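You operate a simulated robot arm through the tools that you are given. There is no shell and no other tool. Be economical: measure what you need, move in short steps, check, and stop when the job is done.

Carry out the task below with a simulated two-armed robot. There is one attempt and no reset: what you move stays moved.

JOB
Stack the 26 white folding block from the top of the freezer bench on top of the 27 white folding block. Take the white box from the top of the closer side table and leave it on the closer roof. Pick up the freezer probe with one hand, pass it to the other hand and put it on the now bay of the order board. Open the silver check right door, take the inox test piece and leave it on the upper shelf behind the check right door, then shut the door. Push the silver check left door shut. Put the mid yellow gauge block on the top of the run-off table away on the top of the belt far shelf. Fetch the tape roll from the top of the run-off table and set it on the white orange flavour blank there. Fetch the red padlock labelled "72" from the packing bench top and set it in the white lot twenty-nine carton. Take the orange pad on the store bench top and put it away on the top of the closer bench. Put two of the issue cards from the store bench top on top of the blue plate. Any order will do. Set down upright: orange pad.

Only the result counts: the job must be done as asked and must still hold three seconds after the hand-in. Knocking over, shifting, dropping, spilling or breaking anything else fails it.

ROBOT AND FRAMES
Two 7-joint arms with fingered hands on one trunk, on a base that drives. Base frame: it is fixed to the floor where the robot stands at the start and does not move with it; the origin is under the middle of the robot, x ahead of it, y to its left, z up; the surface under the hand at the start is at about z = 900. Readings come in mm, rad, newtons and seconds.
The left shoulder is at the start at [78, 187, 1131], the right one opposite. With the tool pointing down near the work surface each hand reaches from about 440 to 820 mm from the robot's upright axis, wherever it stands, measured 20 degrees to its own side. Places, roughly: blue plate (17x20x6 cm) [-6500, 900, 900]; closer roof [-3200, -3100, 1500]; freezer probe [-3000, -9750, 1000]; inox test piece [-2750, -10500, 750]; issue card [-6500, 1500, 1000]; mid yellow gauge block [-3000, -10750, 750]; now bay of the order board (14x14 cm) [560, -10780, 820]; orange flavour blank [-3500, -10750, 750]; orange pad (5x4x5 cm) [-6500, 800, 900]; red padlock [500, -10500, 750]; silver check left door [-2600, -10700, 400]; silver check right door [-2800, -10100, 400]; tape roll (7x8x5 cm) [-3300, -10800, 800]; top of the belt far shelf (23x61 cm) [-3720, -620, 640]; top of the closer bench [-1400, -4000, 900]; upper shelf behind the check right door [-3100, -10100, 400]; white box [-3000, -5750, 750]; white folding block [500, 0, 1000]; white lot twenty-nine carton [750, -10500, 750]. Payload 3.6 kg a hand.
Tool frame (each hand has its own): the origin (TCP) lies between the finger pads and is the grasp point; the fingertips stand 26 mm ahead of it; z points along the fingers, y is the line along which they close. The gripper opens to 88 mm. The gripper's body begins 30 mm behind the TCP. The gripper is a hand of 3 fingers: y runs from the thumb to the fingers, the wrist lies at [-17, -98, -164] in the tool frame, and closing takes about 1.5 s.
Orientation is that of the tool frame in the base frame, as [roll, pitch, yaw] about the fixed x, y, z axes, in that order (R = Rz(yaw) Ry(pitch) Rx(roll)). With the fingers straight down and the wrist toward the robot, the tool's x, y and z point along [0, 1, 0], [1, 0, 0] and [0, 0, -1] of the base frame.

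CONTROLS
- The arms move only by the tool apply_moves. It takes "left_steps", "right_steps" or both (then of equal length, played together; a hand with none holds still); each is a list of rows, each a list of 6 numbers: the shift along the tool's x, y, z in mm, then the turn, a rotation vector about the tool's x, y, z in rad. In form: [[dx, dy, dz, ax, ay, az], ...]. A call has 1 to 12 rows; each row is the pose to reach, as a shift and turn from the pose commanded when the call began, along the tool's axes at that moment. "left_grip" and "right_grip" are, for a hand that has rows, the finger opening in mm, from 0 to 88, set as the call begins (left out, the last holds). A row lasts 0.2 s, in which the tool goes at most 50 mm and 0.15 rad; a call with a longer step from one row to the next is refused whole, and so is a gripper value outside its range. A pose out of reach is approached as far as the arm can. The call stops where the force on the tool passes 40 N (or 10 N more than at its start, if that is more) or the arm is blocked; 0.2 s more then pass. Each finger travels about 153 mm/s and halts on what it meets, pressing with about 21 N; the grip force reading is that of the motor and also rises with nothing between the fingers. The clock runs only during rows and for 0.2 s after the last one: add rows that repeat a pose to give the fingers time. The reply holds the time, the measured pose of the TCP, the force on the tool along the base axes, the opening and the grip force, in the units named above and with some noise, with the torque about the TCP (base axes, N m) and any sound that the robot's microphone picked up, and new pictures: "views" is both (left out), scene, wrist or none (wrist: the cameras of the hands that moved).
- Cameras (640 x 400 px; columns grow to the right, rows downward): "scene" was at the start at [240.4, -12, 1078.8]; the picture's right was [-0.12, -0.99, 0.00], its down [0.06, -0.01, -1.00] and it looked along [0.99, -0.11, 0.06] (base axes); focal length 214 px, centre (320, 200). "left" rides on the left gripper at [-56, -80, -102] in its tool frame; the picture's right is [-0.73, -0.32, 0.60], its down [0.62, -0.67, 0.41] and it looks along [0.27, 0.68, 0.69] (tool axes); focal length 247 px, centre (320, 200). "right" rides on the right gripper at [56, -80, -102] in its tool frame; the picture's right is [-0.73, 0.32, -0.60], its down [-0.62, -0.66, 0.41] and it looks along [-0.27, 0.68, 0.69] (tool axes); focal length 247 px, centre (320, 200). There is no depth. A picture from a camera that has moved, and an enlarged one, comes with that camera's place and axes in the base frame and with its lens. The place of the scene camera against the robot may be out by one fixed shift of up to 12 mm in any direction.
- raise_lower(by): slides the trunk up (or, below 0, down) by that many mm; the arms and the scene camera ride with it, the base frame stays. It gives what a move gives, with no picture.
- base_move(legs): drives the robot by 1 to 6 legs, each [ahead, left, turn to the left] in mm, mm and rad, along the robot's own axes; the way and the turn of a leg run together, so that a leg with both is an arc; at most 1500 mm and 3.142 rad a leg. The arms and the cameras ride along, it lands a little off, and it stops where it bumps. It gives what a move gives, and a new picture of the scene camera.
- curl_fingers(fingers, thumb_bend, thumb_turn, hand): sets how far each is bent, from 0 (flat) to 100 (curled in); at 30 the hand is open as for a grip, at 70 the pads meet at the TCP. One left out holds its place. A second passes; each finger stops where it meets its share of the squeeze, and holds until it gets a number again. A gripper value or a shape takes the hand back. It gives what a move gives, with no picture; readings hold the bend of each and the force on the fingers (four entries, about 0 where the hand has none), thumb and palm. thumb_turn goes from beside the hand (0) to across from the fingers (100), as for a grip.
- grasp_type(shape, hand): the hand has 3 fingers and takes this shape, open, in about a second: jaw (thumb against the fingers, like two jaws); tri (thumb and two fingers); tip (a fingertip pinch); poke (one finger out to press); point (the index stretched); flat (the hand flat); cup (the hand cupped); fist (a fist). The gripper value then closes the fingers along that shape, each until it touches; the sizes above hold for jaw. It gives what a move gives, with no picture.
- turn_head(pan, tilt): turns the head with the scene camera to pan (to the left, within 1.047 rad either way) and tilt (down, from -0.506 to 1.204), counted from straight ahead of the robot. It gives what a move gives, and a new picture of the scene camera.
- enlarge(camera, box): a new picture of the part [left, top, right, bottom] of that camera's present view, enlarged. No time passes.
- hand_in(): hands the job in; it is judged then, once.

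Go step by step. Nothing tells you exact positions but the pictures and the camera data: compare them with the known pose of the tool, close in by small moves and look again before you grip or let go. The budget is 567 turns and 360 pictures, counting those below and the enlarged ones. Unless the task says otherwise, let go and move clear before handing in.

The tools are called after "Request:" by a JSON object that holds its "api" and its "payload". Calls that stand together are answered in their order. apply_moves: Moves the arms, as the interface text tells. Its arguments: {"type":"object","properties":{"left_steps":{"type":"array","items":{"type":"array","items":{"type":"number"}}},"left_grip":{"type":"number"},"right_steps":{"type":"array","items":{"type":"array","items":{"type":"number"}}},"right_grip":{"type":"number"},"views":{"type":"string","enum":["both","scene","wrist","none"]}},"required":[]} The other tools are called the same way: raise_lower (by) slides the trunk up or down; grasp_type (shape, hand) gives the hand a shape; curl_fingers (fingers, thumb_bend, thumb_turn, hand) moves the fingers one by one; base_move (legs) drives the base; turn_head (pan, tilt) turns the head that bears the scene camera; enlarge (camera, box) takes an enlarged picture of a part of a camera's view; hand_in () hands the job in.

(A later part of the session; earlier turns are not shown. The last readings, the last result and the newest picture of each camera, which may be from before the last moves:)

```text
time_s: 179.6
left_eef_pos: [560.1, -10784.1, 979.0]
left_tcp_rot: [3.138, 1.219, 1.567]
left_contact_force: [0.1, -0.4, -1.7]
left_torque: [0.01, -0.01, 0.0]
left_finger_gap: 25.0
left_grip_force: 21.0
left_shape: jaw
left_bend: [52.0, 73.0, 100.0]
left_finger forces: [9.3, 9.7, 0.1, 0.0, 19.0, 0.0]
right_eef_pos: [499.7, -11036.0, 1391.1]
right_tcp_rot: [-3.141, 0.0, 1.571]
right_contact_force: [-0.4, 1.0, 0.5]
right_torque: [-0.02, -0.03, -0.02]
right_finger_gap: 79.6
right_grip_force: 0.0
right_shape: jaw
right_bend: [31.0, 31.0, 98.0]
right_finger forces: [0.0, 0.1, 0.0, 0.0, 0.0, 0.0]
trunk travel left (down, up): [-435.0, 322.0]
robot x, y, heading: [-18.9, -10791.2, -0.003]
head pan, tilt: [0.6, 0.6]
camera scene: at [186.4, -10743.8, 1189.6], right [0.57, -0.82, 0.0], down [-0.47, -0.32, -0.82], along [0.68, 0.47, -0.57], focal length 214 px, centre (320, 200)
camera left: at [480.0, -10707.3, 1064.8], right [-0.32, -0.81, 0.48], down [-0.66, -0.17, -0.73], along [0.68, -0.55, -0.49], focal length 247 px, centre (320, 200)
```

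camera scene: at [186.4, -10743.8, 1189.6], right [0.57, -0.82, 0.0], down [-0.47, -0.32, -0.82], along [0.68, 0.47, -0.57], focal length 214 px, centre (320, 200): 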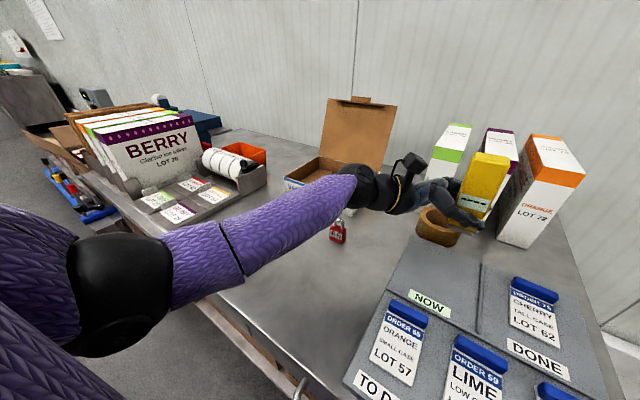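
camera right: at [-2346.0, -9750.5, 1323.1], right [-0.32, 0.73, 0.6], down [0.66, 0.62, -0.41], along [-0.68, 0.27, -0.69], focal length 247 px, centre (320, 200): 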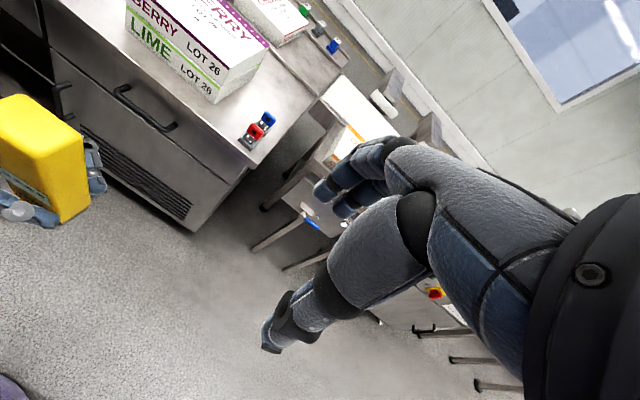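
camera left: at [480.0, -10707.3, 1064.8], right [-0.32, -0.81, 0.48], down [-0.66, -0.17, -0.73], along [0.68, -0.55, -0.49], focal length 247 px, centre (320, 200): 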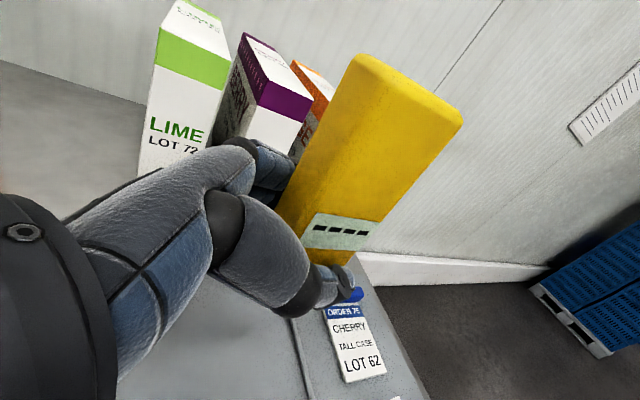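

Request:
{"api": "apply_moves", "payload": {"left_steps": [[35, -2, 13, 0, 0, 0], [70, -5, 26, 0, 0, 0], [80, -5, 29, 0, 0, 0], [80, -5, 29, 0, 0, 0]]}}

```text
time_s: 180.6
left_eef_pos: [553.1, -10784.9, 892.5]
left_tcp_rot: [3.141, 1.22, 1.569]
left_contact_force: [0.0, 0.4, -1.2]
left_torque: [0.02, 0.0, 0.01]
left_finger_gap: 25.2
left_grip_force: 21.1
left_shape: jaw
left_bend: [52.0, 73.0, 100.0]
left_finger forces: [9.0, 9.8, 0.2, 0.0, 18.9, 0.0]
right_eef_pos: [499.7, -11036.8, 1390.1]
right_tcp_rot: [3.14, 0.0, 1.574]
right_contact_force: [-0.3, -0.5, 0.7]
right_torque: [0.0, -0.05, 0.04]
right_finger_gap: 79.7
right_grip_force: 0.1
right_shape: jaw
right_bend: [31.0, 31.0, 98.0]
right_finger forces: [0.1, 0.0, 0.1, 0.0, 0.0, 0.0]
trunk travel left (down, up): [-435.0, 322.0]
robot x, y, heading: [-18.6, -10795.7, -0.001]
head pan, tilt: [0.6, 0.6]
camera scene: at [186.4, -10743.9, 1189.6], right [0.57, -0.82, 0.0], down [-0.47, -0.32, -0.82], along [0.68, 0.47, -0.57], focal length 214 px, centre (320, 200)
camera left: at [473.9, -10707.9, 979.6], right [-0.32, -0.81, 0.48], down [-0.66, -0.17, -0.73], along [0.68, -0.55, -0.49], focal length 247 px, centre (320, 200)
```

scene: 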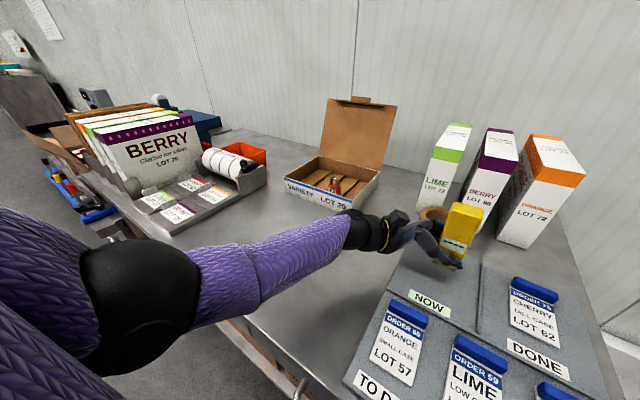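
left: 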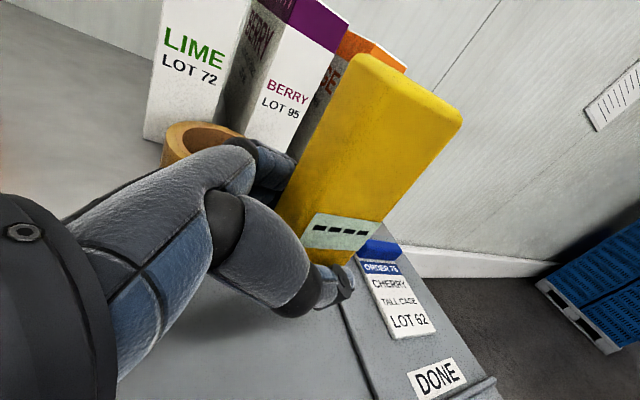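

Request:
{"api": "apply_moves", "payload": {"left_steps": [[10, 0, 4, 0, 0, 0], [16, 0, 6, 0, 0, 0], [20, 0, 7, 0, 0, 0], [20, 0, 7, 0, 0, 0]], "views": "none"}}

Request:
{"api": "turn_head", "payload": {"pan": 0.2, "tilt": 0.8}}

```text
time_s: 181.6
left_eef_pos: [553.6, -10784.1, 872.5]
left_tcp_rot: [3.139, 1.219, 1.567]
left_contact_force: [0.4, 0.2, -1.0]
left_torque: [0.01, -0.01, -0.02]
left_finger_gap: 25.1
left_grip_force: 20.9
left_shape: jaw
left_bend: [52.0, 73.0, 100.0]
left_finger forces: [9.1, 9.8, 0.0, 0.0, 18.9, 0.1]
right_eef_pos: [500.0, -11037.4, 1390.2]
right_tcp_rot: [3.141, -0.001, 1.573]
right_contact_force: [-0.4, -0.4, -0.1]
right_torque: [-0.03, 0.0, -0.02]
right_finger_gap: 79.9
right_grip_force: 0.1
right_shape: jaw
right_bend: [31.0, 31.0, 98.0]
right_finger forces: [0.0, 0.0, 0.1, 0.1, 0.1, 0.1]
trunk travel left (down, up): [-435.0, 322.0]
robot x, y, heading: [-17.5, -10793.1, 0.003]
head pan, tilt: [0.6, 0.6]
```

```text
time_s: 182.5
left_eef_pos: [553.4, -10783.6, 873.2]
left_tcp_rot: [3.134, 1.22, 1.563]
left_contact_force: [0.3, 1.1, -2.5]
left_torque: [-0.01, 0.0, -0.02]
left_finger_gap: 25.2
left_grip_force: 21.3
left_shape: jaw
left_bend: [52.0, 73.0, 100.0]
left_finger forces: [9.0, 9.7, 0.0, 0.1, 19.0, 0.0]
right_eef_pos: [500.2, -11037.4, 1389.2]
right_tcp_rot: [-3.141, 0.0, 1.573]
right_contact_force: [-0.1, 0.1, 0.1]
right_torque: [-0.01, -0.02, 0.01]
right_finger_gap: 79.9
right_grip_force: 0.1
right_shape: jaw
right_bend: [31.0, 31.0, 98.0]
right_finger forces: [0.0, 0.1, 0.0, 0.0, 0.0, 0.0]
trunk travel left (down, up): [-435.0, 322.0]
robot x, y, heading: [-20.9, -10790.3, -0.002]
head pan, tilt: [0.201, 0.799]
camera scene: at [192.5, -10777.7, 1172.8], right [0.2, -0.98, 0.0], down [-0.7, -0.14, -0.7], along [0.68, 0.14, -0.72], focal length 214 px, centre (320, 200)
```

scene: 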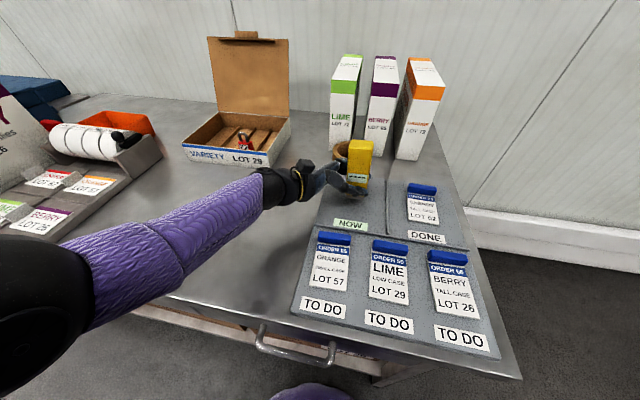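

Request:
{"api": "enlarge", "payload": {"camera": "scene", "box": [300, 120, 420, 220]}}

Request:
{"api": "apply_moves", "payload": {"left_steps": [[4, 0, 1, 0, 0, 0], [8, 0, 3, 0, 0, 0], [12, 0, 4, 0, 0, 0], [12, 0, 4, 0, 0, 0]], "views": "wrist"}}

```text
4.00 times, centred on (360, 170) of scene
camera zoom: at [192.5, -10777.7, 1172.8], right [0.2, -0.98, 0.0], down [-0.7, -0.14, -0.7], along [0.68, 0.14, -0.72], focal length 858 px, centre (160, 320)
```

zoom: 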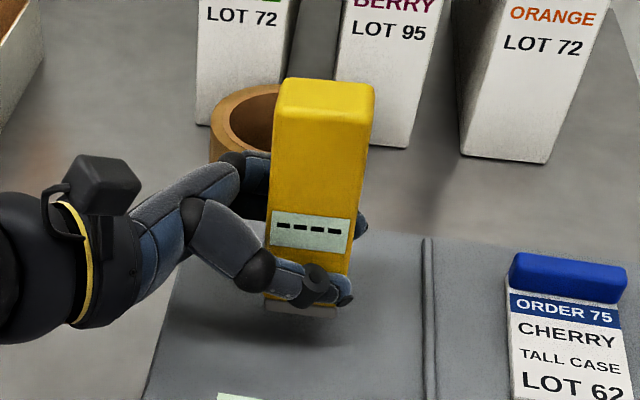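

```text
time_s: 183.5
left_eef_pos: [554.7, -10783.8, 859.0]
left_tcp_rot: [3.137, 1.22, 1.565]
left_contact_force: [-0.3, 1.0, -1.4]
left_torque: [0.01, -0.03, 0.02]
left_finger_gap: 25.2
left_grip_force: 21.0
left_shape: jaw
left_bend: [52.0, 73.0, 100.0]
left_finger forces: [9.1, 9.8, 0.0, 0.0, 19.0, 0.0]
right_eef_pos: [499.8, -11036.9, 1391.0]
right_tcp_rot: [-3.141, 0.0, 1.573]
right_contact_force: [-0.1, -0.2, -0.2]
right_torque: [-0.03, 0.03, -0.01]
right_finger_gap: 79.9
right_grip_force: 0.2
right_shape: jaw
right_bend: [31.0, 31.0, 98.0]
right_finger forces: [0.1, 0.1, 0.1, 0.1, 0.1, 0.0]
trunk travel left (down, up): [-435.0, 322.0]
robot x, y, heading: [-20.9, -10791.9, -0.004]
head pan, tilt: [0.201, 0.799]
camera left: at [473.4, -10707.1, 946.8], right [-0.32, -0.81, 0.48], down [-0.66, -0.17, -0.73], along [0.68, -0.55, -0.49], focal length 247 px, centre (320, 200)
```

left: 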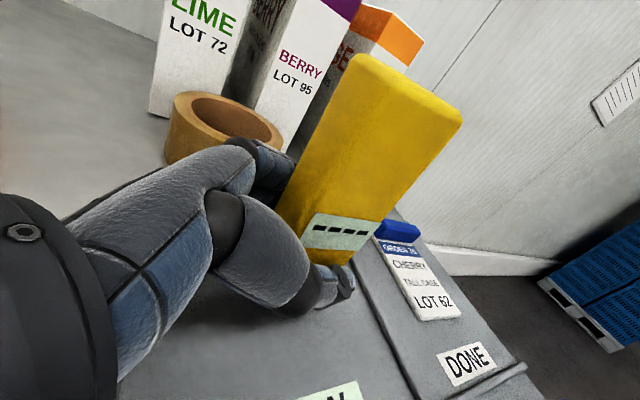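

Request:
{"api": "apply_moves", "payload": {"left_steps": [[3, 0, 1, 0, 0, 0], [6, 0, 2, 0, 0, 0], [9, 0, 3, 0, 0, 0], [12, 0, 4, 0, 0, 0], [12, 0, 4, 0, 0, 0]], "views": "none"}}

Request:
{"api": "enlarge", "payload": {"camera": "scene", "box": [300, 120, 420, 220]}}

```text
time_s: 184.7
left_eef_pos: [556.0, -10783.8, 850.4]
left_tcp_rot: [3.118, 1.226, 1.548]
left_contact_force: [0.8, 2.7, 19.8]
left_torque: [-0.33, -0.21, -0.02]
left_finger_gap: 25.7
left_grip_force: 21.2
left_shape: jaw
left_bend: [52.0, 73.0, 100.0]
left_finger forces: [12.0, 9.4, 0.1, 0.0, 21.0, 0.1]
right_eef_pos: [497.7, -11037.2, 1391.6]
right_tcp_rot: [3.14, 0.0, 1.574]
right_contact_force: [-0.5, 0.3, 0.5]
right_torque: [0.04, 0.0, -0.03]
right_finger_gap: 79.9
right_grip_force: 0.1
right_shape: jaw
right_bend: [31.0, 31.0, 98.0]
right_finger forces: [0.0, 0.0, 0.0, 0.0, 0.1, 0.0]
trunk travel left (down, up): [-435.0, 322.0]
robot x, y, heading: [-17.1, -10790.5, -0.001]
head pan, tilt: [0.201, 0.799]
```

```text
4.00 times, centred on (360, 170) of scene
camera zoom: at [190.8, -10777.5, 1173.3], right [0.2, -0.98, 0.0], down [-0.7, -0.14, -0.7], along [0.68, 0.14, -0.72], focal length 858 px, centre (160, 320)
```

zoom: 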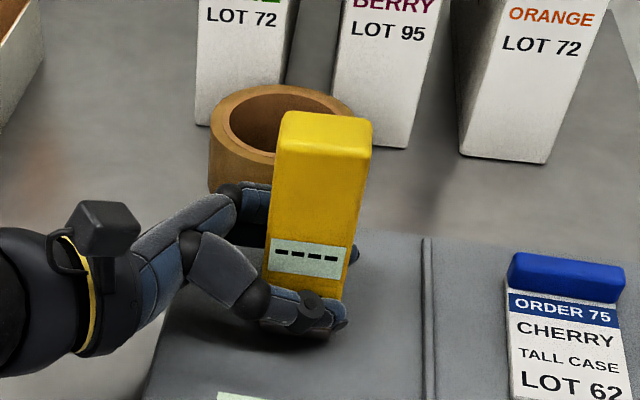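

Contact is made. I'll open the left hand and withdraw along its finger axis.

Request:
{"api": "apply_moves", "payload": {"left_steps": [[-3, 0, -1, 0, 0, 0], [-3, 0, -1, 0, 0, 0], [-3, 0, -1, 0, 0, 0], [-3, 0, -1, 0, 0, 0], [-3, 0, -1, 0, 0, 0]], "left_grip": 55, "views": "wrist"}}

Request:
{"api": "enlarge", "payload": {"camera": "scene", "box": [300, 120, 420, 220]}}

```text
time_s: 185.9
left_eef_pos: [554.8, -10782.0, 850.9]
left_tcp_rot: [3.136, 1.219, 1.563]
left_contact_force: [0.3, 0.1, -0.1]
left_torque: [0.02, 0.03, -0.02]
left_finger_gap: 54.8
left_grip_force: 0.0
left_shape: jaw
left_bend: [38.0, 61.0, 100.0]
left_finger forces: [0.1, 0.0, 0.0, 0.0, 0.0, 0.1]
right_eef_pos: [500.0, -11036.7, 1390.3]
right_tcp_rot: [-3.141, -0.001, 1.572]
right_contact_force: [0.3, -0.7, 0.4]
right_torque: [-0.02, 0.0, 0.01]
right_finger_gap: 79.8
right_grip_force: 0.0
right_shape: jaw
right_bend: [31.0, 31.0, 98.0]
right_finger forces: [0.1, 0.0, 0.0, 0.0, 0.0, 0.0]
trunk travel left (down, up): [-435.0, 322.0]
robot x, y, heading: [-21.3, -10792.0, -0.001]
head pan, tilt: [0.201, 0.799]
camera left: at [474.1, -10706.6, 938.1], right [-0.32, -0.81, 0.48], down [-0.66, -0.17, -0.73], along [0.68, -0.55, -0.49], focal length 247 px, centre (320, 200)
```

left: 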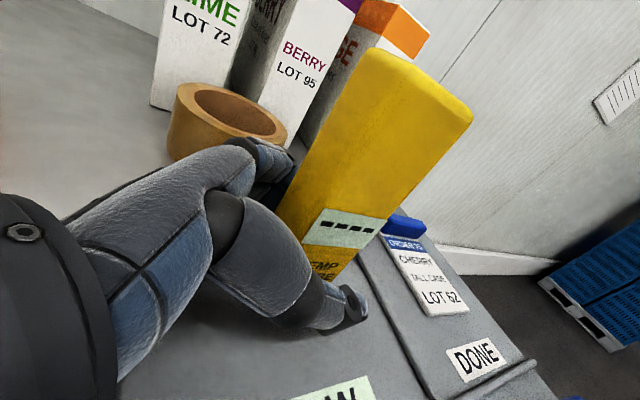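

```text
4.00 times, centred on (360, 170) of scene
camera zoom: at [192.5, -10777.8, 1172.7], right [0.2, -0.98, 0.0], down [-0.7, -0.14, -0.7], along [0.68, 0.14, -0.72], focal length 858 px, centre (160, 320)
```

zoom: 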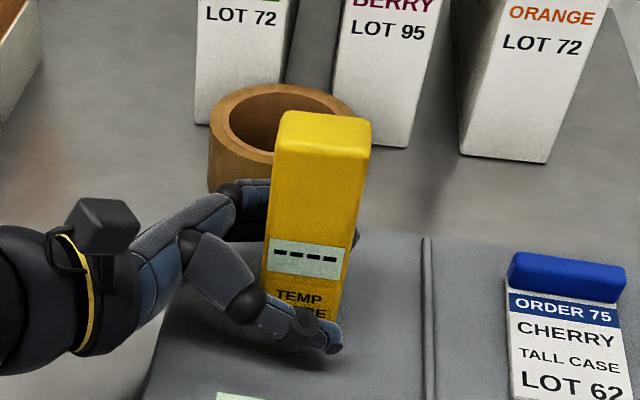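

Request:
{"api": "apply_moves", "payload": {"left_steps": [[0, 0, -35, 0, 0, 0], [-6, 0, -75, 0, 0, 0], [-50, 0, -92, 0, 0, 0], [-95, 0, -108, 0, 0, 0], [-140, 0, -125, 0, 0, 0], [-185, 0, -141, 0, 0, 0], [-230, 0, -158, 0, 0, 0], [-260, -35, -169, 0, 0, 0], [-260, -80, -169, 0, 0, 0], [-260, -80, -169, 0, 0, 0]], "views": "scene"}}

```text
time_s: 188.1
left_eef_pos: [474.6, -10714.7, 1153.7]
left_tcp_rot: [3.138, 1.218, 1.565]
left_contact_force: [1.1, 1.4, -1.1]
left_torque: [0.0, 0.0, 0.04]
left_finger_gap: 54.7
left_grip_force: 0.2
left_shape: jaw
left_bend: [38.0, 61.0, 100.0]
left_finger forces: [0.0, 0.0, 0.1, 0.0, 0.0, 0.0]
right_eef_pos: [500.2, -11037.9, 1390.0]
right_tcp_rot: [-3.14, 0.001, 1.574]
right_contact_force: [0.7, 0.7, 0.7]
right_torque: [0.01, 0.0, -0.01]
right_finger_gap: 80.0
right_grip_force: 0.0
right_shape: jaw
right_bend: [31.0, 31.0, 98.0]
right_finger forces: [0.0, 0.1, 0.1, 0.1, 0.1, 0.0]
trunk travel left (down, up): [-435.0, 322.0]
robot x, y, heading: [-20.7, -10793.3, -0.0]
head pan, tilt: [0.201, 0.799]
camera scene: at [192.9, -10777.9, 1172.6], right [0.2, -0.98, 0.0], down [-0.7, -0.14, -0.7], along [0.68, 0.14, -0.72], focal length 214 px, centre (320, 200)
```

scene: 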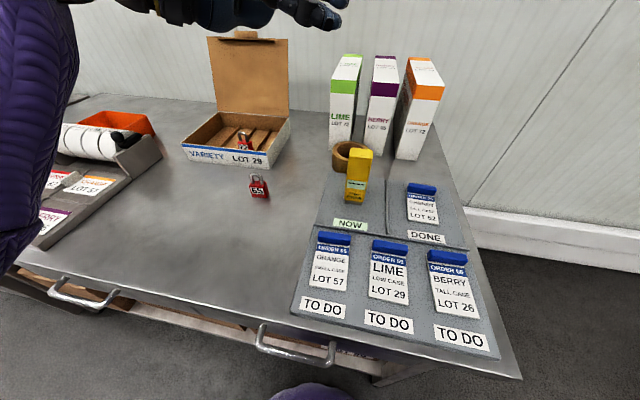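

The probe stands on the NOW bay. I'll turn the left hand back down, back off and return to the run-off table.

Request:
{"api": "apply_moves", "payload": {"left_steps": [[-5, 0, -5, 0, 0.136, 0], [-10, 0, -10, 0, 0.271, 0], [-15, 0, -15, 0, 0.407, 0], [-20, 0, -20, 0, 0.542, 0], [-25, 0, -25, 0, 0.678, 0], [-30, 0, -30, 0, 0.813, 0], [-35, 0, -35, 0, 0.949, 0], [-40, 0, -40, 0, 1.084, 0], [-45, 0, -45, 0, 1.22, 0], [-45, 0, -45, 0, 1.22, 0]], "left_grip": 80, "views": "none"}}

Request:
{"api": "base_move", "payload": {"legs": [[-480, 0, 0], [0, 0, 3.14], [1300, 0, 0]]}}

Request:
{"api": "turn_head", "payload": {"pan": 0, "tilt": 0.35}}

```text
time_s: 190.3
left_eef_pos: [474.3, -10685.0, 1211.2]
left_tcp_rot: [3.139, -0.002, 1.57]
left_contact_force: [1.0, 0.1, -0.8]
left_torque: [-0.02, -0.01, -0.02]
left_finger_gap: 79.7
left_grip_force: 0.0
left_shape: jaw
left_bend: [31.0, 31.0, 98.0]
left_finger forces: [0.0, 0.0, 0.0, 0.0, 0.1, 0.0]
right_eef_pos: [500.1, -11037.8, 1391.1]
right_tcp_rot: [-3.141, 0.0, 1.571]
right_contact_force: [-0.1, -0.3, 0.0]
right_torque: [-0.01, -0.01, 0.0]
right_finger_gap: 79.7
right_grip_force: 0.0
right_shape: jaw
right_bend: [31.0, 31.0, 98.0]
right_finger forces: [0.0, 0.0, 0.0, 0.0, 0.1, 0.0]
trunk travel left (down, up): [-435.0, 322.0]
robot x, y, heading: [-15.8, -10793.3, 0.002]
head pan, tilt: [0.201, 0.799]
```

```text
time_s: 206.6
left_eef_pos: [-2259.2, -10935.4, 1211.4]
left_tcp_rot: [3.141, -0.001, -1.566]
left_contact_force: [0.1, -0.4, 0.3]
left_torque: [0.01, -0.03, 0.0]
left_finger_gap: 80.0
left_grip_force: 0.1
left_shape: jaw
left_bend: [31.0, 31.0, 98.0]
left_finger forces: [0.0, 0.0, 0.0, 0.0, 0.0, 0.0]
right_eef_pos: [-2286.9, -10583.3, 1390.0]
right_tcp_rot: [3.142, 0.001, -1.56]
right_contact_force: [-0.2, 0.0, -0.1]
right_torque: [0.01, 0.03, -0.02]
right_finger_gap: 79.7
right_grip_force: 0.1
right_shape: jaw
right_bend: [31.0, 31.0, 98.0]
right_finger forces: [0.1, 0.1, 0.0, 0.0, 0.0, 0.0]
trunk travel left (down, up): [-435.0, 322.0]
robot x, y, heading: [-1768.2, -10823.1, -3.135]
head pan, tilt: [0.201, 0.799]
camera scene: at [-1996.5, -10844.3, 1172.7], right [-0.21, 0.98, 0.0], down [0.7, 0.15, -0.7], along [-0.68, -0.15, -0.72], focal length 214 px, centre (320, 200)
```

scene: 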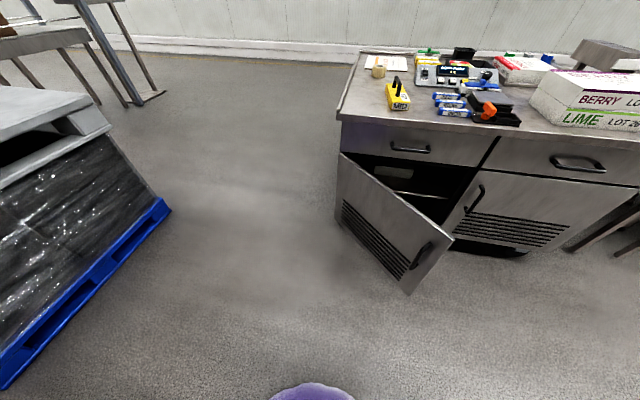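

```text
time_s: 207.5
left_eef_pos: [-2258.3, -10935.0, 1211.4]
left_tcp_rot: [3.14, 0.002, -1.562]
left_contact_force: [0.0, 0.6, -0.5]
left_torque: [0.01, 0.02, 0.02]
left_finger_gap: 80.1
left_grip_force: 0.0
left_shape: jaw
left_bend: [31.0, 31.0, 98.0]
left_finger forces: [0.0, 0.1, 0.0, 0.0, 0.1, 0.0]
right_eef_pos: [-2287.4, -10584.3, 1390.5]
right_tcp_rot: [3.14, 0.0, -1.561]
right_contact_force: [0.8, 0.4, -0.4]
right_torque: [-0.03, 0.02, -0.05]
right_finger_gap: 79.7
right_grip_force: 0.1
right_shape: jaw
right_bend: [31.0, 31.0, 98.0]
right_finger forces: [0.1, 0.1, 0.0, 0.0, 0.0, 0.0]
trunk travel left (down, up): [-435.0, 322.0]
robot x, y, heading: [-1767.8, -10827.7, -3.13]
head pan, tilt: [0.0, 0.351]
camera scene: at [-2010.5, -10828.3, 1212.3], right [-0.01, 1.0, 0.0], down [0.34, 0.0, -0.94], along [-0.94, -0.01, -0.34], focal length 214 px, centre (320, 200)
```

scene: 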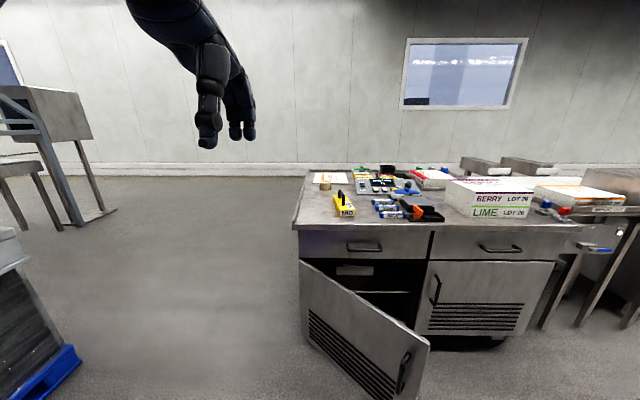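

Request:
{"api": "enlarge", "payload": {"camera": "scene", "box": [280, 150, 460, 262]}}

Request:
{"api": "enlarge", "payload": {"camera": "scene", "box": [280, 220, 580, 400]}}

```text
3.56 times, centred on (370, 206) of scene
camera zoom: at [-2010.5, -10828.3, 1212.3], right [-0.01, 1.0, 0.0], down [0.34, 0.0, -0.94], along [-0.94, -0.01, -0.34], focal length 763 px, centre (142, 179)
```

zoom: 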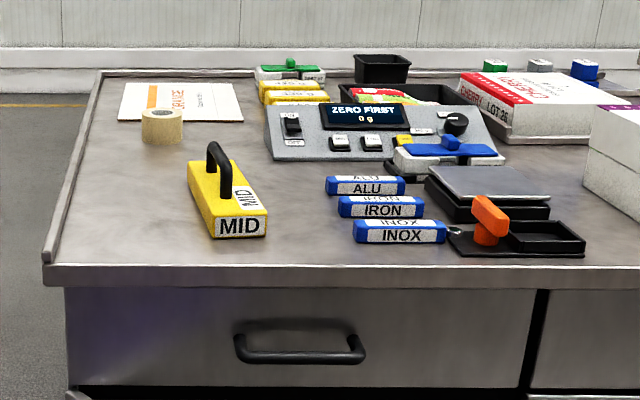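

```text
2.13 times, centred on (430, 310) of scene
camera zoom: at [-2010.5, -10828.3, 1212.3], right [-0.01, 1.0, 0.0], down [0.34, 0.0, -0.94], along [-0.94, -0.01, -0.34], focal length 458 px, centre (85, -35)
```

zoom: 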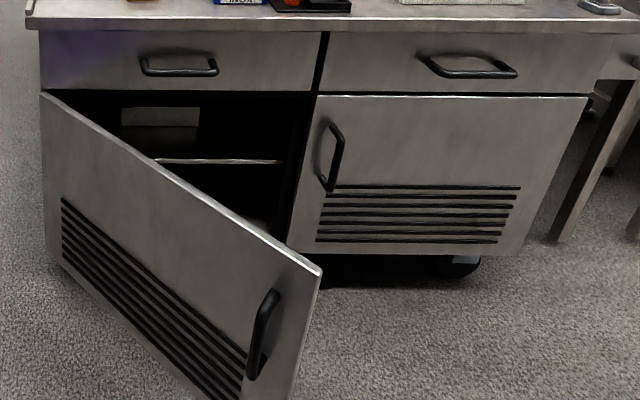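

The table has the INOX, MID and tape with the orange blank at the back left corner, and the left door stands about 42° open. I'll go to the table's left end to do the tape roll first.

Request:
{"api": "base_move", "payload": {"legs": [[0, 0, -0.012], [0, 600, 0], [1500, 0, 0], [130, 0, 0], [0, 0, -1.571]]}}

Request:
{"api": "turn_head", "payload": {"pan": 0, "tilt": 0.5}}

```text
time_s: 223.0
left_eef_pos: [-3566.6, -10962.3, 1211.1]
left_tcp_rot: [3.14, 0.0, -3.081]
left_contact_force: [0.5, -0.4, 0.2]
left_torque: [0.01, 0.06, -0.02]
left_finger_gap: 80.0
left_grip_force: 0.0
left_shape: jaw
left_bend: [31.0, 31.0, 98.0]
left_finger forces: [0.0, 0.1, 0.1, 0.0, 0.1, 0.0]
right_eef_pos: [-3218.0, -10915.7, 1390.4]
right_tcp_rot: [-3.141, 0.0, -3.079]
right_contact_force: [-0.1, 0.6, 0.4]
right_torque: [-0.03, -0.03, 0.01]
right_finger_gap: 79.9
right_grip_force: 0.1
right_shape: jaw
right_bend: [31.0, 31.0, 98.0]
right_finger forces: [0.0, 0.0, 0.0, 0.0, 0.0, 0.0]
trunk travel left (down, up): [-435.0, 322.0]
robot x, y, heading: [-3429.9, -11447.8, 1.635]
head pan, tilt: [0.0, 0.351]
camera scene: at [-3454.6, -11215.2, 1212.4], right [1.0, 0.06, 0.0], down [0.02, -0.34, -0.94], along [-0.06, 0.94, -0.34], focal length 214 px, centre (320, 200)
```

scene: 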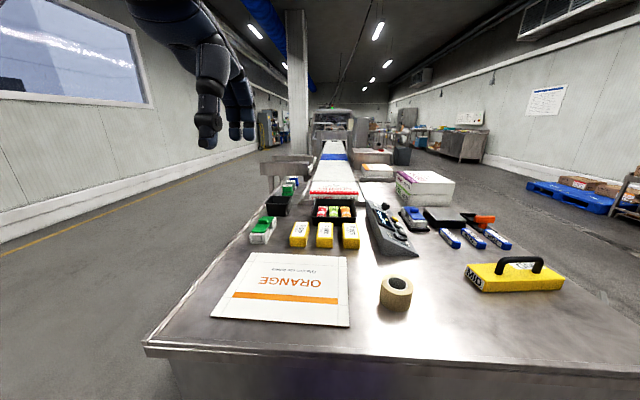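

```text
time_s: 223.7
left_eef_pos: [-3567.3, -10961.2, 1210.2]
left_tcp_rot: [3.139, -0.001, -3.083]
left_contact_force: [0.3, -0.7, 0.0]
left_torque: [0.0, 0.01, 0.02]
left_finger_gap: 80.0
left_grip_force: 0.1
left_shape: jaw
left_bend: [31.0, 31.0, 98.0]
left_finger forces: [0.0, 0.0, 0.1, 0.1, 0.1, 0.1]
right_eef_pos: [-3216.8, -10916.1, 1390.6]
right_tcp_rot: [-3.139, 0.0, -3.08]
right_contact_force: [0.5, -0.6, -0.1]
right_torque: [-0.02, 0.01, -0.01]
right_finger_gap: 79.8
right_grip_force: 0.0
right_shape: jaw
right_bend: [31.0, 31.0, 98.0]
right_finger forces: [0.0, 0.1, 0.0, 0.0, 0.0, 0.0]
trunk travel left (down, up): [-435.0, 322.0]
robot x, y, heading: [-3432.6, -11446.7, 1.629]
head pan, tilt: [0.0, 0.499]
camera scene: at [-3454.6, -11217.3, 1198.8], right [1.0, 0.06, 0.0], down [0.03, -0.48, -0.88], along [-0.05, 0.88, -0.48], focal length 214 px, centre (320, 200)
```

scene: 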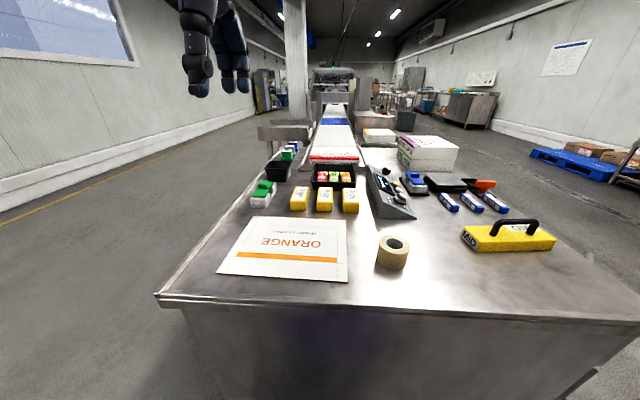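

Request:
{"api": "base_move", "payload": {"legs": [[0, 0, -0.058], [60, 0, 0]]}}

Request:
{"api": "enlarge", "payload": {"camera": "right", "box": [0, 0, 640, 400]}}

```text
time_s: 225.1
left_eef_pos: [-3539.2, -10893.8, 1209.4]
left_tcp_rot: [-3.142, 0.0, -3.141]
left_contact_force: [1.1, -0.3, 0.0]
left_torque: [-0.02, 0.0, 0.02]
left_finger_gap: 79.7
left_grip_force: 0.0
left_shape: jaw
left_bend: [31.0, 31.0, 98.0]
left_finger forces: [0.1, 0.0, 0.0, 0.1, 0.0, 0.1]
right_eef_pos: [-3187.8, -10865.9, 1388.7]
right_tcp_rot: [-3.139, 0.001, -3.136]
right_contact_force: [-0.1, -0.1, -0.6]
right_torque: [-0.04, 0.02, 0.01]
right_finger_gap: 80.0
right_grip_force: 0.1
right_shape: jaw
right_bend: [31.0, 31.0, 98.0]
right_finger forces: [0.0, 0.0, 0.0, 0.1, 0.0, 0.0]
trunk travel left (down, up): [-435.0, 322.0]
robot x, y, heading: [-3432.0, -11387.7, 1.572]
head pan, tilt: [0.0, 0.499]
camera scene: at [-3441.2, -11155.1, 1198.2], right [1.0, 0.0, 0.0], down [0.0, -0.48, -0.88], along [0.0, 0.88, -0.48], focal length 214 px, centre (320, 200)
```

scene: 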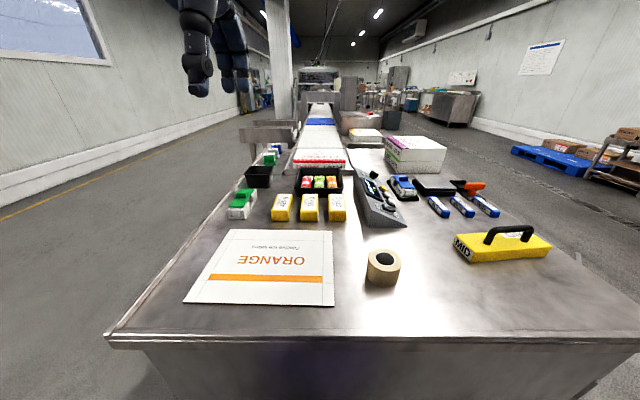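

```text
1.00 times, centred on (320, 200) of right (not enlarged: the box is as wide or as high as the picture)
camera zoom: at [-3244.5, -10947.2, 1492.1], right [0.73, 0.32, 0.6], down [0.63, -0.66, -0.41], along [0.26, 0.67, -0.69], focal length 247 px, centre (320, 200)
```

zoom: 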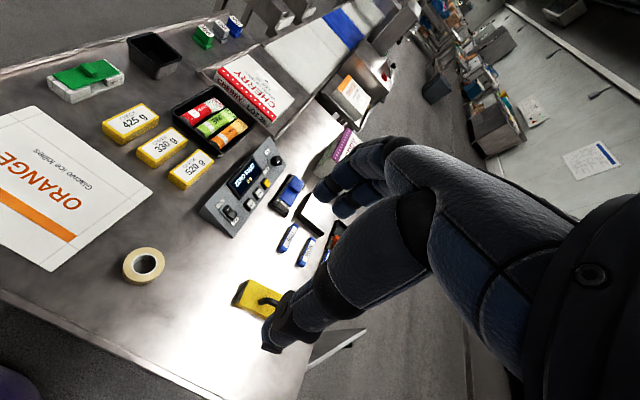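

Request:
{"api": "apply_moves", "payload": {"right_steps": [[11, 7, 43, 0, 0, 0], [21, 14, 86, 0, 0, 0], [32, 20, 129, 0, 0, 0], [43, 27, 172, 0, 0, 0], [53, 34, 215, 0, 0, 0], [64, 41, 258, 0, 0, 0], [75, 48, 301, 0, 0, 0], [86, 54, 344, 0, 0, 0], [96, 61, 387, 0, 0, 0], [107, 68, 429, 0, 0, 0], [107, 68, 429, 0, 0, 0]], "right_grip": 88}}

```text
time_s: 227.5
left_eef_pos: [-3537.7, -10895.8, 1211.6]
left_tcp_rot: [3.14, -0.002, -3.14]
left_contact_force: [-0.8, 0.4, 0.7]
left_torque: [0.02, -0.01, 0.01]
left_finger_gap: 79.9
left_grip_force: 0.0
left_shape: jaw
left_bend: [31.0, 31.0, 98.0]
left_finger forces: [0.1, 0.1, 0.0, 0.1, 0.0, 0.0]
right_eef_pos: [-3296.0, -10800.6, 962.0]
right_tcp_rot: [-3.141, -0.001, -3.137]
right_contact_force: [0.6, 0.3, -0.5]
right_torque: [-0.01, 0.01, 0.01]
right_finger_gap: 87.9
right_grip_force: 0.0
right_shape: jaw
right_bend: [30.0, 30.0, 98.0]
right_finger forces: [0.1, 0.1, 0.1, 0.0, 0.0, 0.0]
trunk travel left (down, up): [-435.0, 322.0]
robot x, y, heading: [-3429.9, -11383.9, 1.574]
head pan, tilt: [0.0, 0.499]
camera scene: at [-3441.2, -11157.6, 1198.8], right [1.0, 0.0, 0.0], down [0.0, -0.48, -0.88], along [0.0, 0.88, -0.48], focal length 214 px, centre (320, 200)
camera right: at [-3353.2, -10881.5, 1064.0], right [0.73, 0.32, 0.6], down [0.63, -0.66, -0.41], along [0.27, 0.68, -0.69], focal length 247 px, centre (320, 200)
```

scene: 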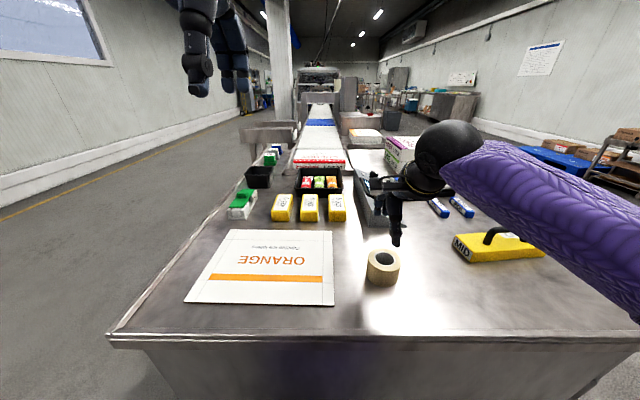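
right: 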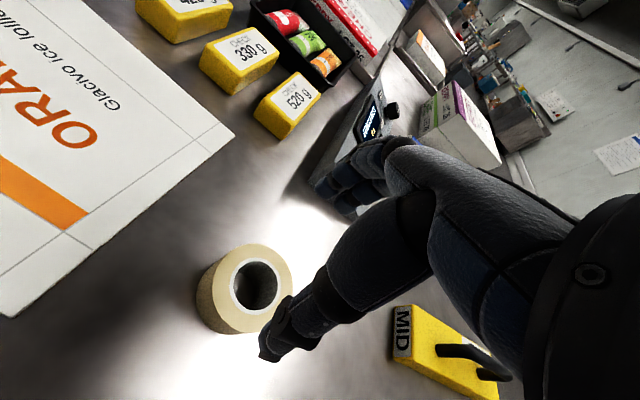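

Request:
{"api": "apply_moves", "payload": {"right_steps": [[-8, 1, 30, 0, 0, 0], [-8, 1, 60, 0, 0, 0], [-8, 1, 78, 0, 0, 0], [-8, 1, 78, 0, 0, 0]]}}

Request:
{"api": "enlarge", "payload": {"camera": "scene", "box": [330, 190, 450, 300]}}

```text
time_s: 228.5
left_eef_pos: [-3538.5, -10897.1, 1211.9]
left_tcp_rot: [3.14, 0.0, -3.14]
left_contact_force: [0.0, 0.3, -0.7]
left_torque: [0.0, -0.01, -0.02]
left_finger_gap: 79.8
left_grip_force: 0.1
left_shape: jaw
left_bend: [31.0, 31.0, 98.0]
left_finger forces: [0.0, 0.0, 0.0, 0.0, 0.1, 0.0]
right_eef_pos: [-3285.7, -10802.4, 881.9]
right_tcp_rot: [3.142, 0.0, -3.135]
right_contact_force: [-0.2, -0.1, 0.2]
right_torque: [0.0, 0.01, -0.01]
right_finger_gap: 87.7
right_grip_force: 0.0
right_shape: jaw
right_bend: [30.0, 30.0, 98.0]
right_finger forces: [0.0, 0.0, 0.0, 0.0, 0.1, 0.0]
trunk travel left (down, up): [-435.0, 322.0]
robot x, y, heading: [-3428.7, -11390.0, 1.576]
head pan, tilt: [0.0, 0.499]
camera scene: at [-3441.5, -11157.4, 1198.7], right [1.0, 0.0, 0.0], down [0.0, -0.48, -0.88], along [0.0, 0.88, -0.48], focal length 214 px, centre (320, 200)
camera right: at [-3343.2, -10883.9, 984.0], right [0.73, 0.32, 0.6], down [0.63, -0.66, -0.41], along [0.27, 0.68, -0.69], focal length 247 px, centre (320, 200)
```

scene: 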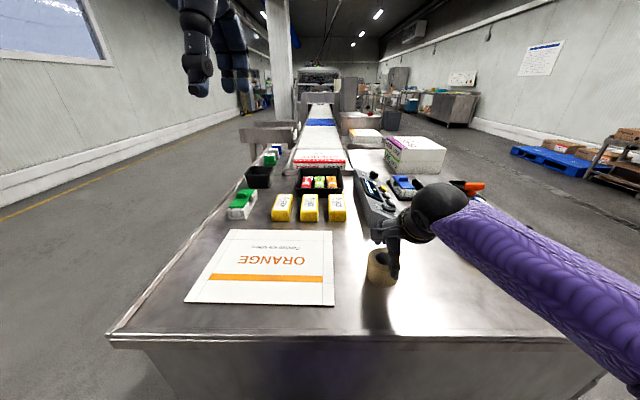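
right: 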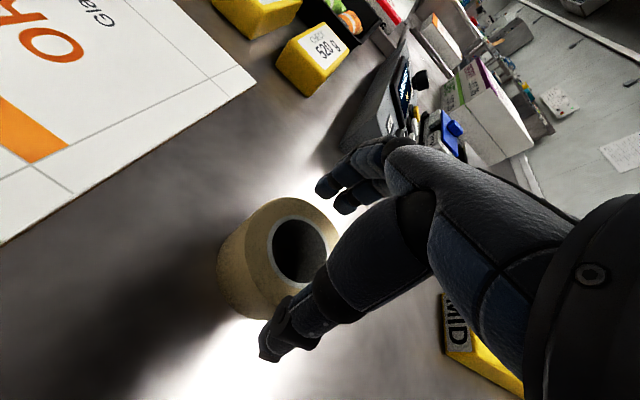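

```text
3.64 times, centred on (390, 245) of scene
camera zoom: at [-3441.5, -11157.4, 1198.7], right [1.0, 0.0, 0.0], down [0.0, -0.48, -0.88], along [0.0, 0.88, -0.48], focal length 780 px, centre (66, 36)
```

zoom: 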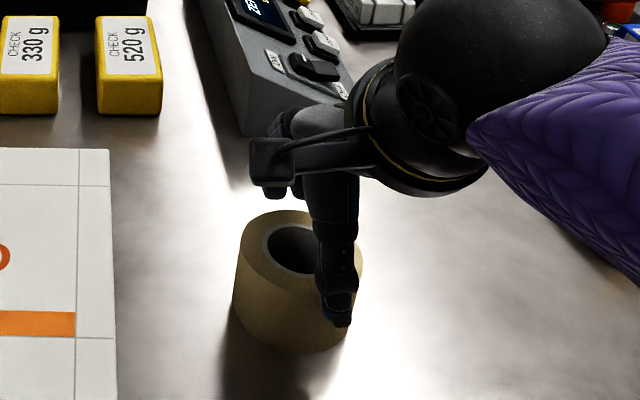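

Request:
{"api": "apply_moves", "payload": {"right_steps": [[5, 4, 0, 0, 0, 0], [5, 4, 20, 0, 0, 0], [5, 4, 35, 0, 0, 0], [5, 4, 49, 0, 0, 0], [5, 4, 49, 0, 0, 0]], "views": "wrist"}}

```text
time_s: 229.7
left_eef_pos: [-3538.5, -10898.0, 1212.5]
left_tcp_rot: [3.139, 0.0, 3.141]
left_contact_force: [-0.8, 0.0, 0.0]
left_torque: [0.02, -0.02, 0.01]
left_finger_gap: 80.1
left_grip_force: 0.1
left_shape: jaw
left_bend: [31.0, 31.0, 98.0]
left_finger forces: [0.0, 0.0, 0.0, 0.0, 0.0, 0.0]
right_eef_pos: [-3294.2, -10795.5, 836.0]
right_tcp_rot: [3.134, -0.002, -3.137]
right_contact_force: [0.9, -2.5, 15.2]
right_torque: [0.54, -0.01, -0.01]
right_finger_gap: 87.3
right_grip_force: 0.2
right_shape: jaw
right_bend: [30.0, 29.0, 98.0]
right_finger forces: [6.6, 6.6, 0.1, 0.1, 2.0, 0.1]
trunk travel left (down, up): [-435.0, 322.0]
robot x, y, heading: [-3433.4, -11387.0, 1.573]
head pan, tilt: [0.0, 0.499]
camera right: at [-3349.5, -10879.2, 938.2], right [0.73, 0.32, 0.6], down [0.63, -0.66, -0.42], along [0.26, 0.68, -0.68], focal length 247 px, centre (320, 200)
```

right: 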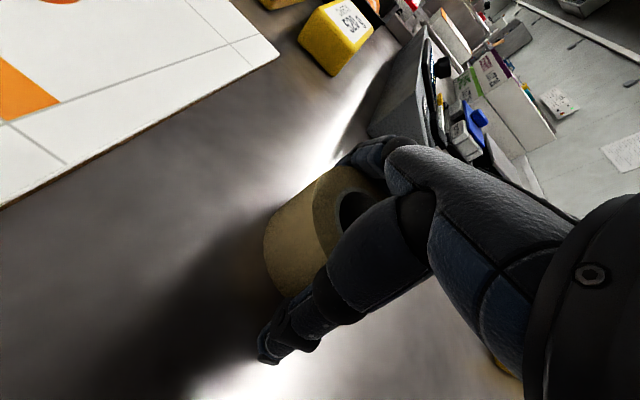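

Request:
{"api": "apply_moves", "payload": {"right_steps": [[0, 0, -8, 0, 0, 0], [0, 0, -8, 0, 0, 0], [0, 0, -8, 0, 0, 0], [0, 0, -8, 0, 0, 0], [0, 0, -8, 0, 0, 0], [0, 0, -8, 0, 0, 0]], "right_grip": 40}}

```text
time_s: 231.1
left_eef_pos: [-3539.4, -10895.9, 1210.0]
left_tcp_rot: [3.14, -0.001, -3.141]
left_contact_force: [1.0, -0.3, -0.2]
left_torque: [-0.01, 0.0, 0.0]
left_finger_gap: 79.8
left_grip_force: 0.0
left_shape: jaw
left_bend: [31.0, 31.0, 98.0]
left_finger forces: [0.0, 0.1, 0.0, 0.0, 0.0, 0.0]
right_eef_pos: [-3291.3, -10797.6, 841.4]
right_tcp_rot: [3.141, 0.001, -3.137]
right_contact_force: [0.8, 0.0, -2.0]
right_torque: [-0.01, 0.02, -0.02]
right_finger_gap: 64.0
right_grip_force: 21.3
right_shape: jaw
right_bend: [34.0, 56.0, 99.0]
right_finger forces: [6.7, 14.9, 0.1, 0.0, 22.5, 0.0]
trunk travel left (down, up): [-435.0, 322.0]
robot x, y, heading: [-3428.9, -11383.1, 1.574]
head pan, tilt: [0.0, 0.499]
camera scene: at [-3441.4, -11157.3, 1198.7], right [1.0, 0.0, 0.0], down [0.0, -0.48, -0.88], along [0.0, 0.88, -0.48], focal length 214 px, centre (320, 200)
camera right: at [-3348.3, -10878.4, 943.9], right [0.73, 0.32, 0.6], down [0.63, -0.66, -0.41], along [0.27, 0.68, -0.69], focal length 247 px, centre (320, 200)
```

scene: 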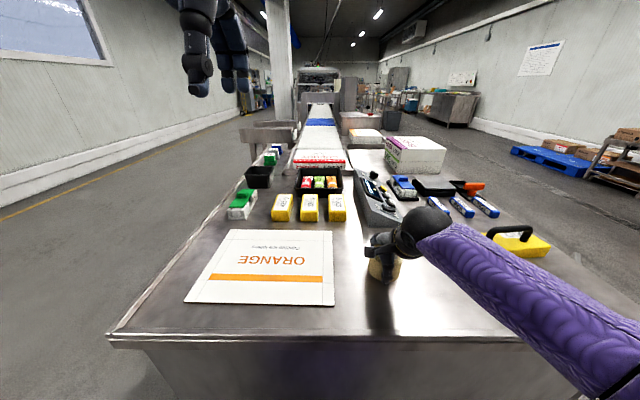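
right: 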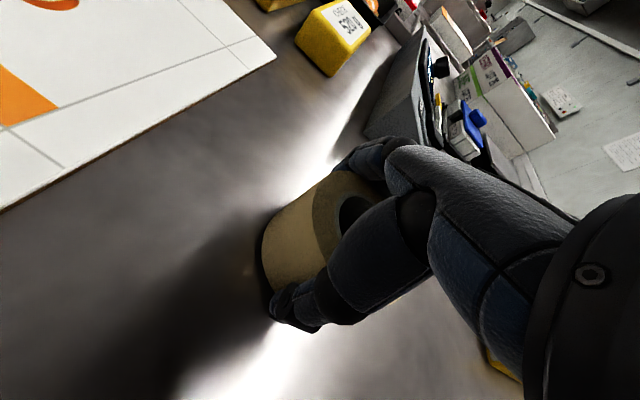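

The tape roll is gripped. I'll lift it and strafe left toward the blank.

Request:
{"api": "apply_moves", "payload": {"right_steps": [[0, 0, -20, 0, 0, 0], [0, 0, -60, 0, 0, 0], [0, 0, -100, 0, 0, 0], [0, 0, -100, 0, 0, 0]], "views": "none"}}

Request:
{"api": "base_move", "payload": {"legs": [[0, 200, 0]]}}

```text
time_s: 232.1
left_eef_pos: [-3538.7, -10894.6, 1210.8]
left_tcp_rot: [-3.141, 0.001, -3.14]
left_contact_force: [0.0, 0.0, 0.4]
left_torque: [0.01, -0.01, 0.0]
left_finger_gap: 79.8
left_grip_force: 0.1
left_shape: jaw
left_bend: [31.0, 31.0, 98.0]
left_finger forces: [0.1, 0.0, 0.0, 0.1, 0.0, 0.1]
right_eef_pos: [-3292.5, -10797.7, 940.7]
right_tcp_rot: [-3.138, 0.002, -3.135]
right_contact_force: [-0.1, 0.1, -1.1]
right_torque: [-0.02, 0.0, 0.04]
right_finger_gap: 64.0
right_grip_force: 21.0
right_shape: jaw
right_bend: [34.0, 56.0, 99.0]
right_finger forces: [6.8, 15.1, 0.1, 0.1, 22.4, 0.0]
trunk travel left (down, up): [-435.0, 322.0]
robot x, y, heading: [-3430.2, -11385.9, 1.574]
head pan, tilt: [0.0, 0.499]
```

```text
time_s: 233.7
left_eef_pos: [-3740.2, -10895.5, 1210.8]
left_tcp_rot: [3.141, 0.0, -3.138]
left_contact_force: [-0.4, 0.2, -0.2]
left_torque: [0.0, -0.06, -0.03]
left_finger_gap: 79.8
left_grip_force: 0.0
left_shape: jaw
left_bend: [31.0, 31.0, 98.0]
left_finger forces: [0.1, 0.1, 0.0, 0.1, 0.0, 0.1]
right_eef_pos: [-3494.3, -10799.8, 939.2]
right_tcp_rot: [3.141, 0.002, -3.136]
right_contact_force: [0.1, -0.4, -1.4]
right_torque: [-0.02, -0.03, 0.03]
right_finger_gap: 63.8
right_grip_force: 21.1
right_shape: jaw
right_bend: [34.0, 56.0, 99.0]
right_finger forces: [6.8, 15.1, 0.1, 0.0, 22.4, 0.1]
trunk travel left (down, up): [-435.0, 322.0]
robot x, y, heading: [-3633.8, -11387.6, 1.578]
head pan, tilt: [0.0, 0.499]
camera scene: at [-3643.1, -11158.2, 1198.7], right [1.0, 0.01, 0.0], down [0.0, -0.48, -0.88], along [0.0, 0.88, -0.48], focal length 214 px, centre (320, 200)
```

scene: 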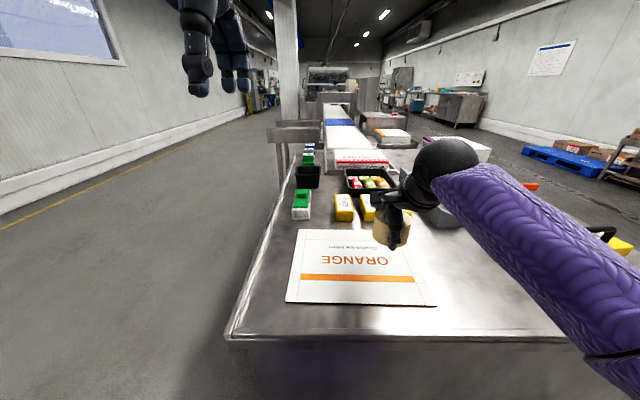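

Request:
{"api": "apply_moves", "payload": {"right_steps": [[18, 15, 10, 0, 0, 0], [36, 30, 40, 0, 0, 0], [36, 30, 70, 0, 0, 0], [36, 30, 82, 0, 0, 0], [36, 30, 82, 0, 0, 0]]}}

Request:
{"api": "enlarge", "payload": {"camera": "scene", "box": [280, 200, 460, 320]}}

```text
time_s: 234.9
left_eef_pos: [-3740.0, -10897.3, 1210.8]
left_tcp_rot: [3.14, 0.001, -3.138]
left_contact_force: [0.0, -0.5, 0.4]
left_torque: [0.03, 0.01, 0.0]
left_finger_gap: 79.8
left_grip_force: 0.1
left_shape: jaw
left_bend: [31.0, 31.0, 98.0]
left_finger forces: [0.0, 0.0, 0.0, 0.0, 0.0, 0.0]
right_eef_pos: [-3530.1, -10769.8, 856.5]
right_tcp_rot: [3.141, 0.001, -3.136]
right_contact_force: [0.0, 1.3, -0.8]
right_torque: [0.0, 0.01, -0.02]
right_finger_gap: 63.9
right_grip_force: 21.0
right_shape: jaw
right_bend: [34.0, 56.0, 99.0]
right_finger forces: [6.7, 15.1, 0.1, 0.0, 22.1, 0.0]
trunk travel left (down, up): [-435.0, 322.0]
robot x, y, heading: [-3633.7, -11386.7, 1.578]
head pan, tilt: [0.0, 0.499]
camera scene: at [-3641.7, -11158.2, 1198.7], right [1.0, 0.01, 0.0], down [0.0, -0.48, -0.88], along [0.0, 0.88, -0.48], focal length 214 px, centre (320, 200)
camera right: at [-3586.3, -10851.2, 959.5], right [0.73, 0.32, 0.6], down [0.63, -0.66, -0.41], along [0.26, 0.68, -0.69], focal length 247 px, centre (320, 200)
```

scene: 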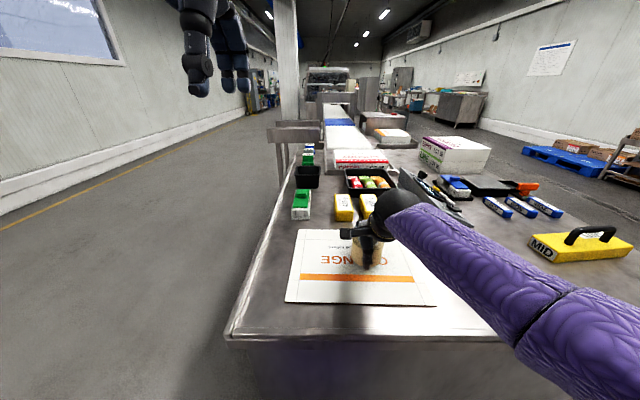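
right: 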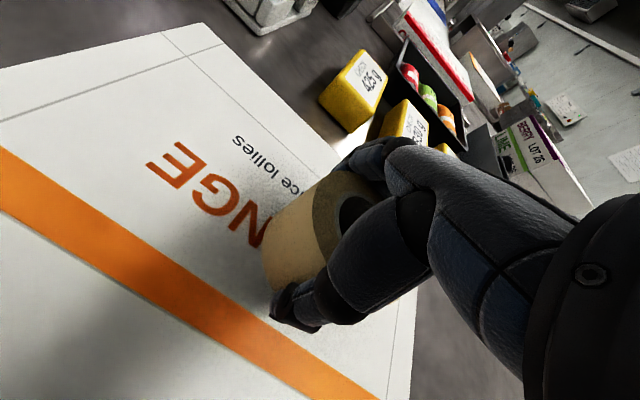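

```text
3.33 times, centred on (370, 260) of scene
camera zoom: at [-3641.7, -11158.2, 1198.7], right [1.0, 0.01, 0.0], down [0.0, -0.48, -0.88], along [0.0, 0.88, -0.48], focal length 715 px, centre (153, 0)
```

zoom: 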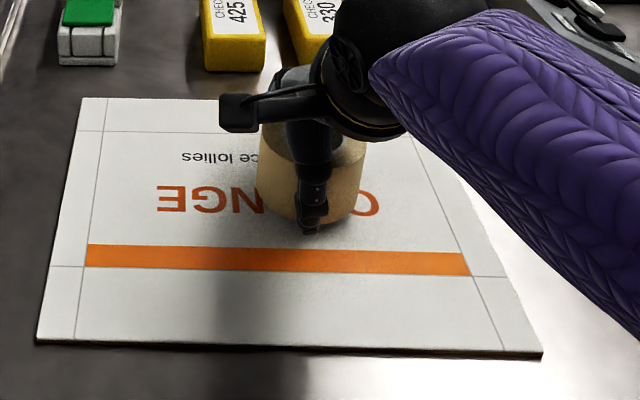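

Request:
{"api": "apply_moves", "payload": {"right_steps": [[0, 0, 3, 0, 0, 0], [0, 0, 6, 0, 0, 0], [0, 0, 9, 0, 0, 0], [0, 0, 9, 0, 0, 0]], "views": "none"}}

```text
time_s: 235.9
left_eef_pos: [-3739.3, -10896.8, 1210.7]
left_tcp_rot: [3.139, -0.002, -3.14]
left_contact_force: [-0.5, -0.7, 0.0]
left_torque: [0.02, 0.04, 0.01]
left_finger_gap: 79.8
left_grip_force: 0.2
left_shape: jaw
left_bend: [31.0, 31.0, 98.0]
left_finger forces: [0.0, 0.0, 0.1, 0.0, 0.1, 0.1]
right_eef_pos: [-3529.5, -10770.6, 848.3]
right_tcp_rot: [3.141, 0.003, -3.135]
right_contact_force: [-0.5, 0.0, -2.0]
right_torque: [0.03, 0.01, -0.01]
right_finger_gap: 63.8
right_grip_force: 21.3
right_shape: jaw
right_bend: [34.0, 56.0, 99.0]
right_finger forces: [6.8, 15.2, 0.0, 0.0, 22.0, 0.0]
trunk travel left (down, up): [-435.0, 322.0]
robot x, y, heading: [-3628.7, -11389.2, 1.575]
head pan, tilt: [0.0, 0.499]
```

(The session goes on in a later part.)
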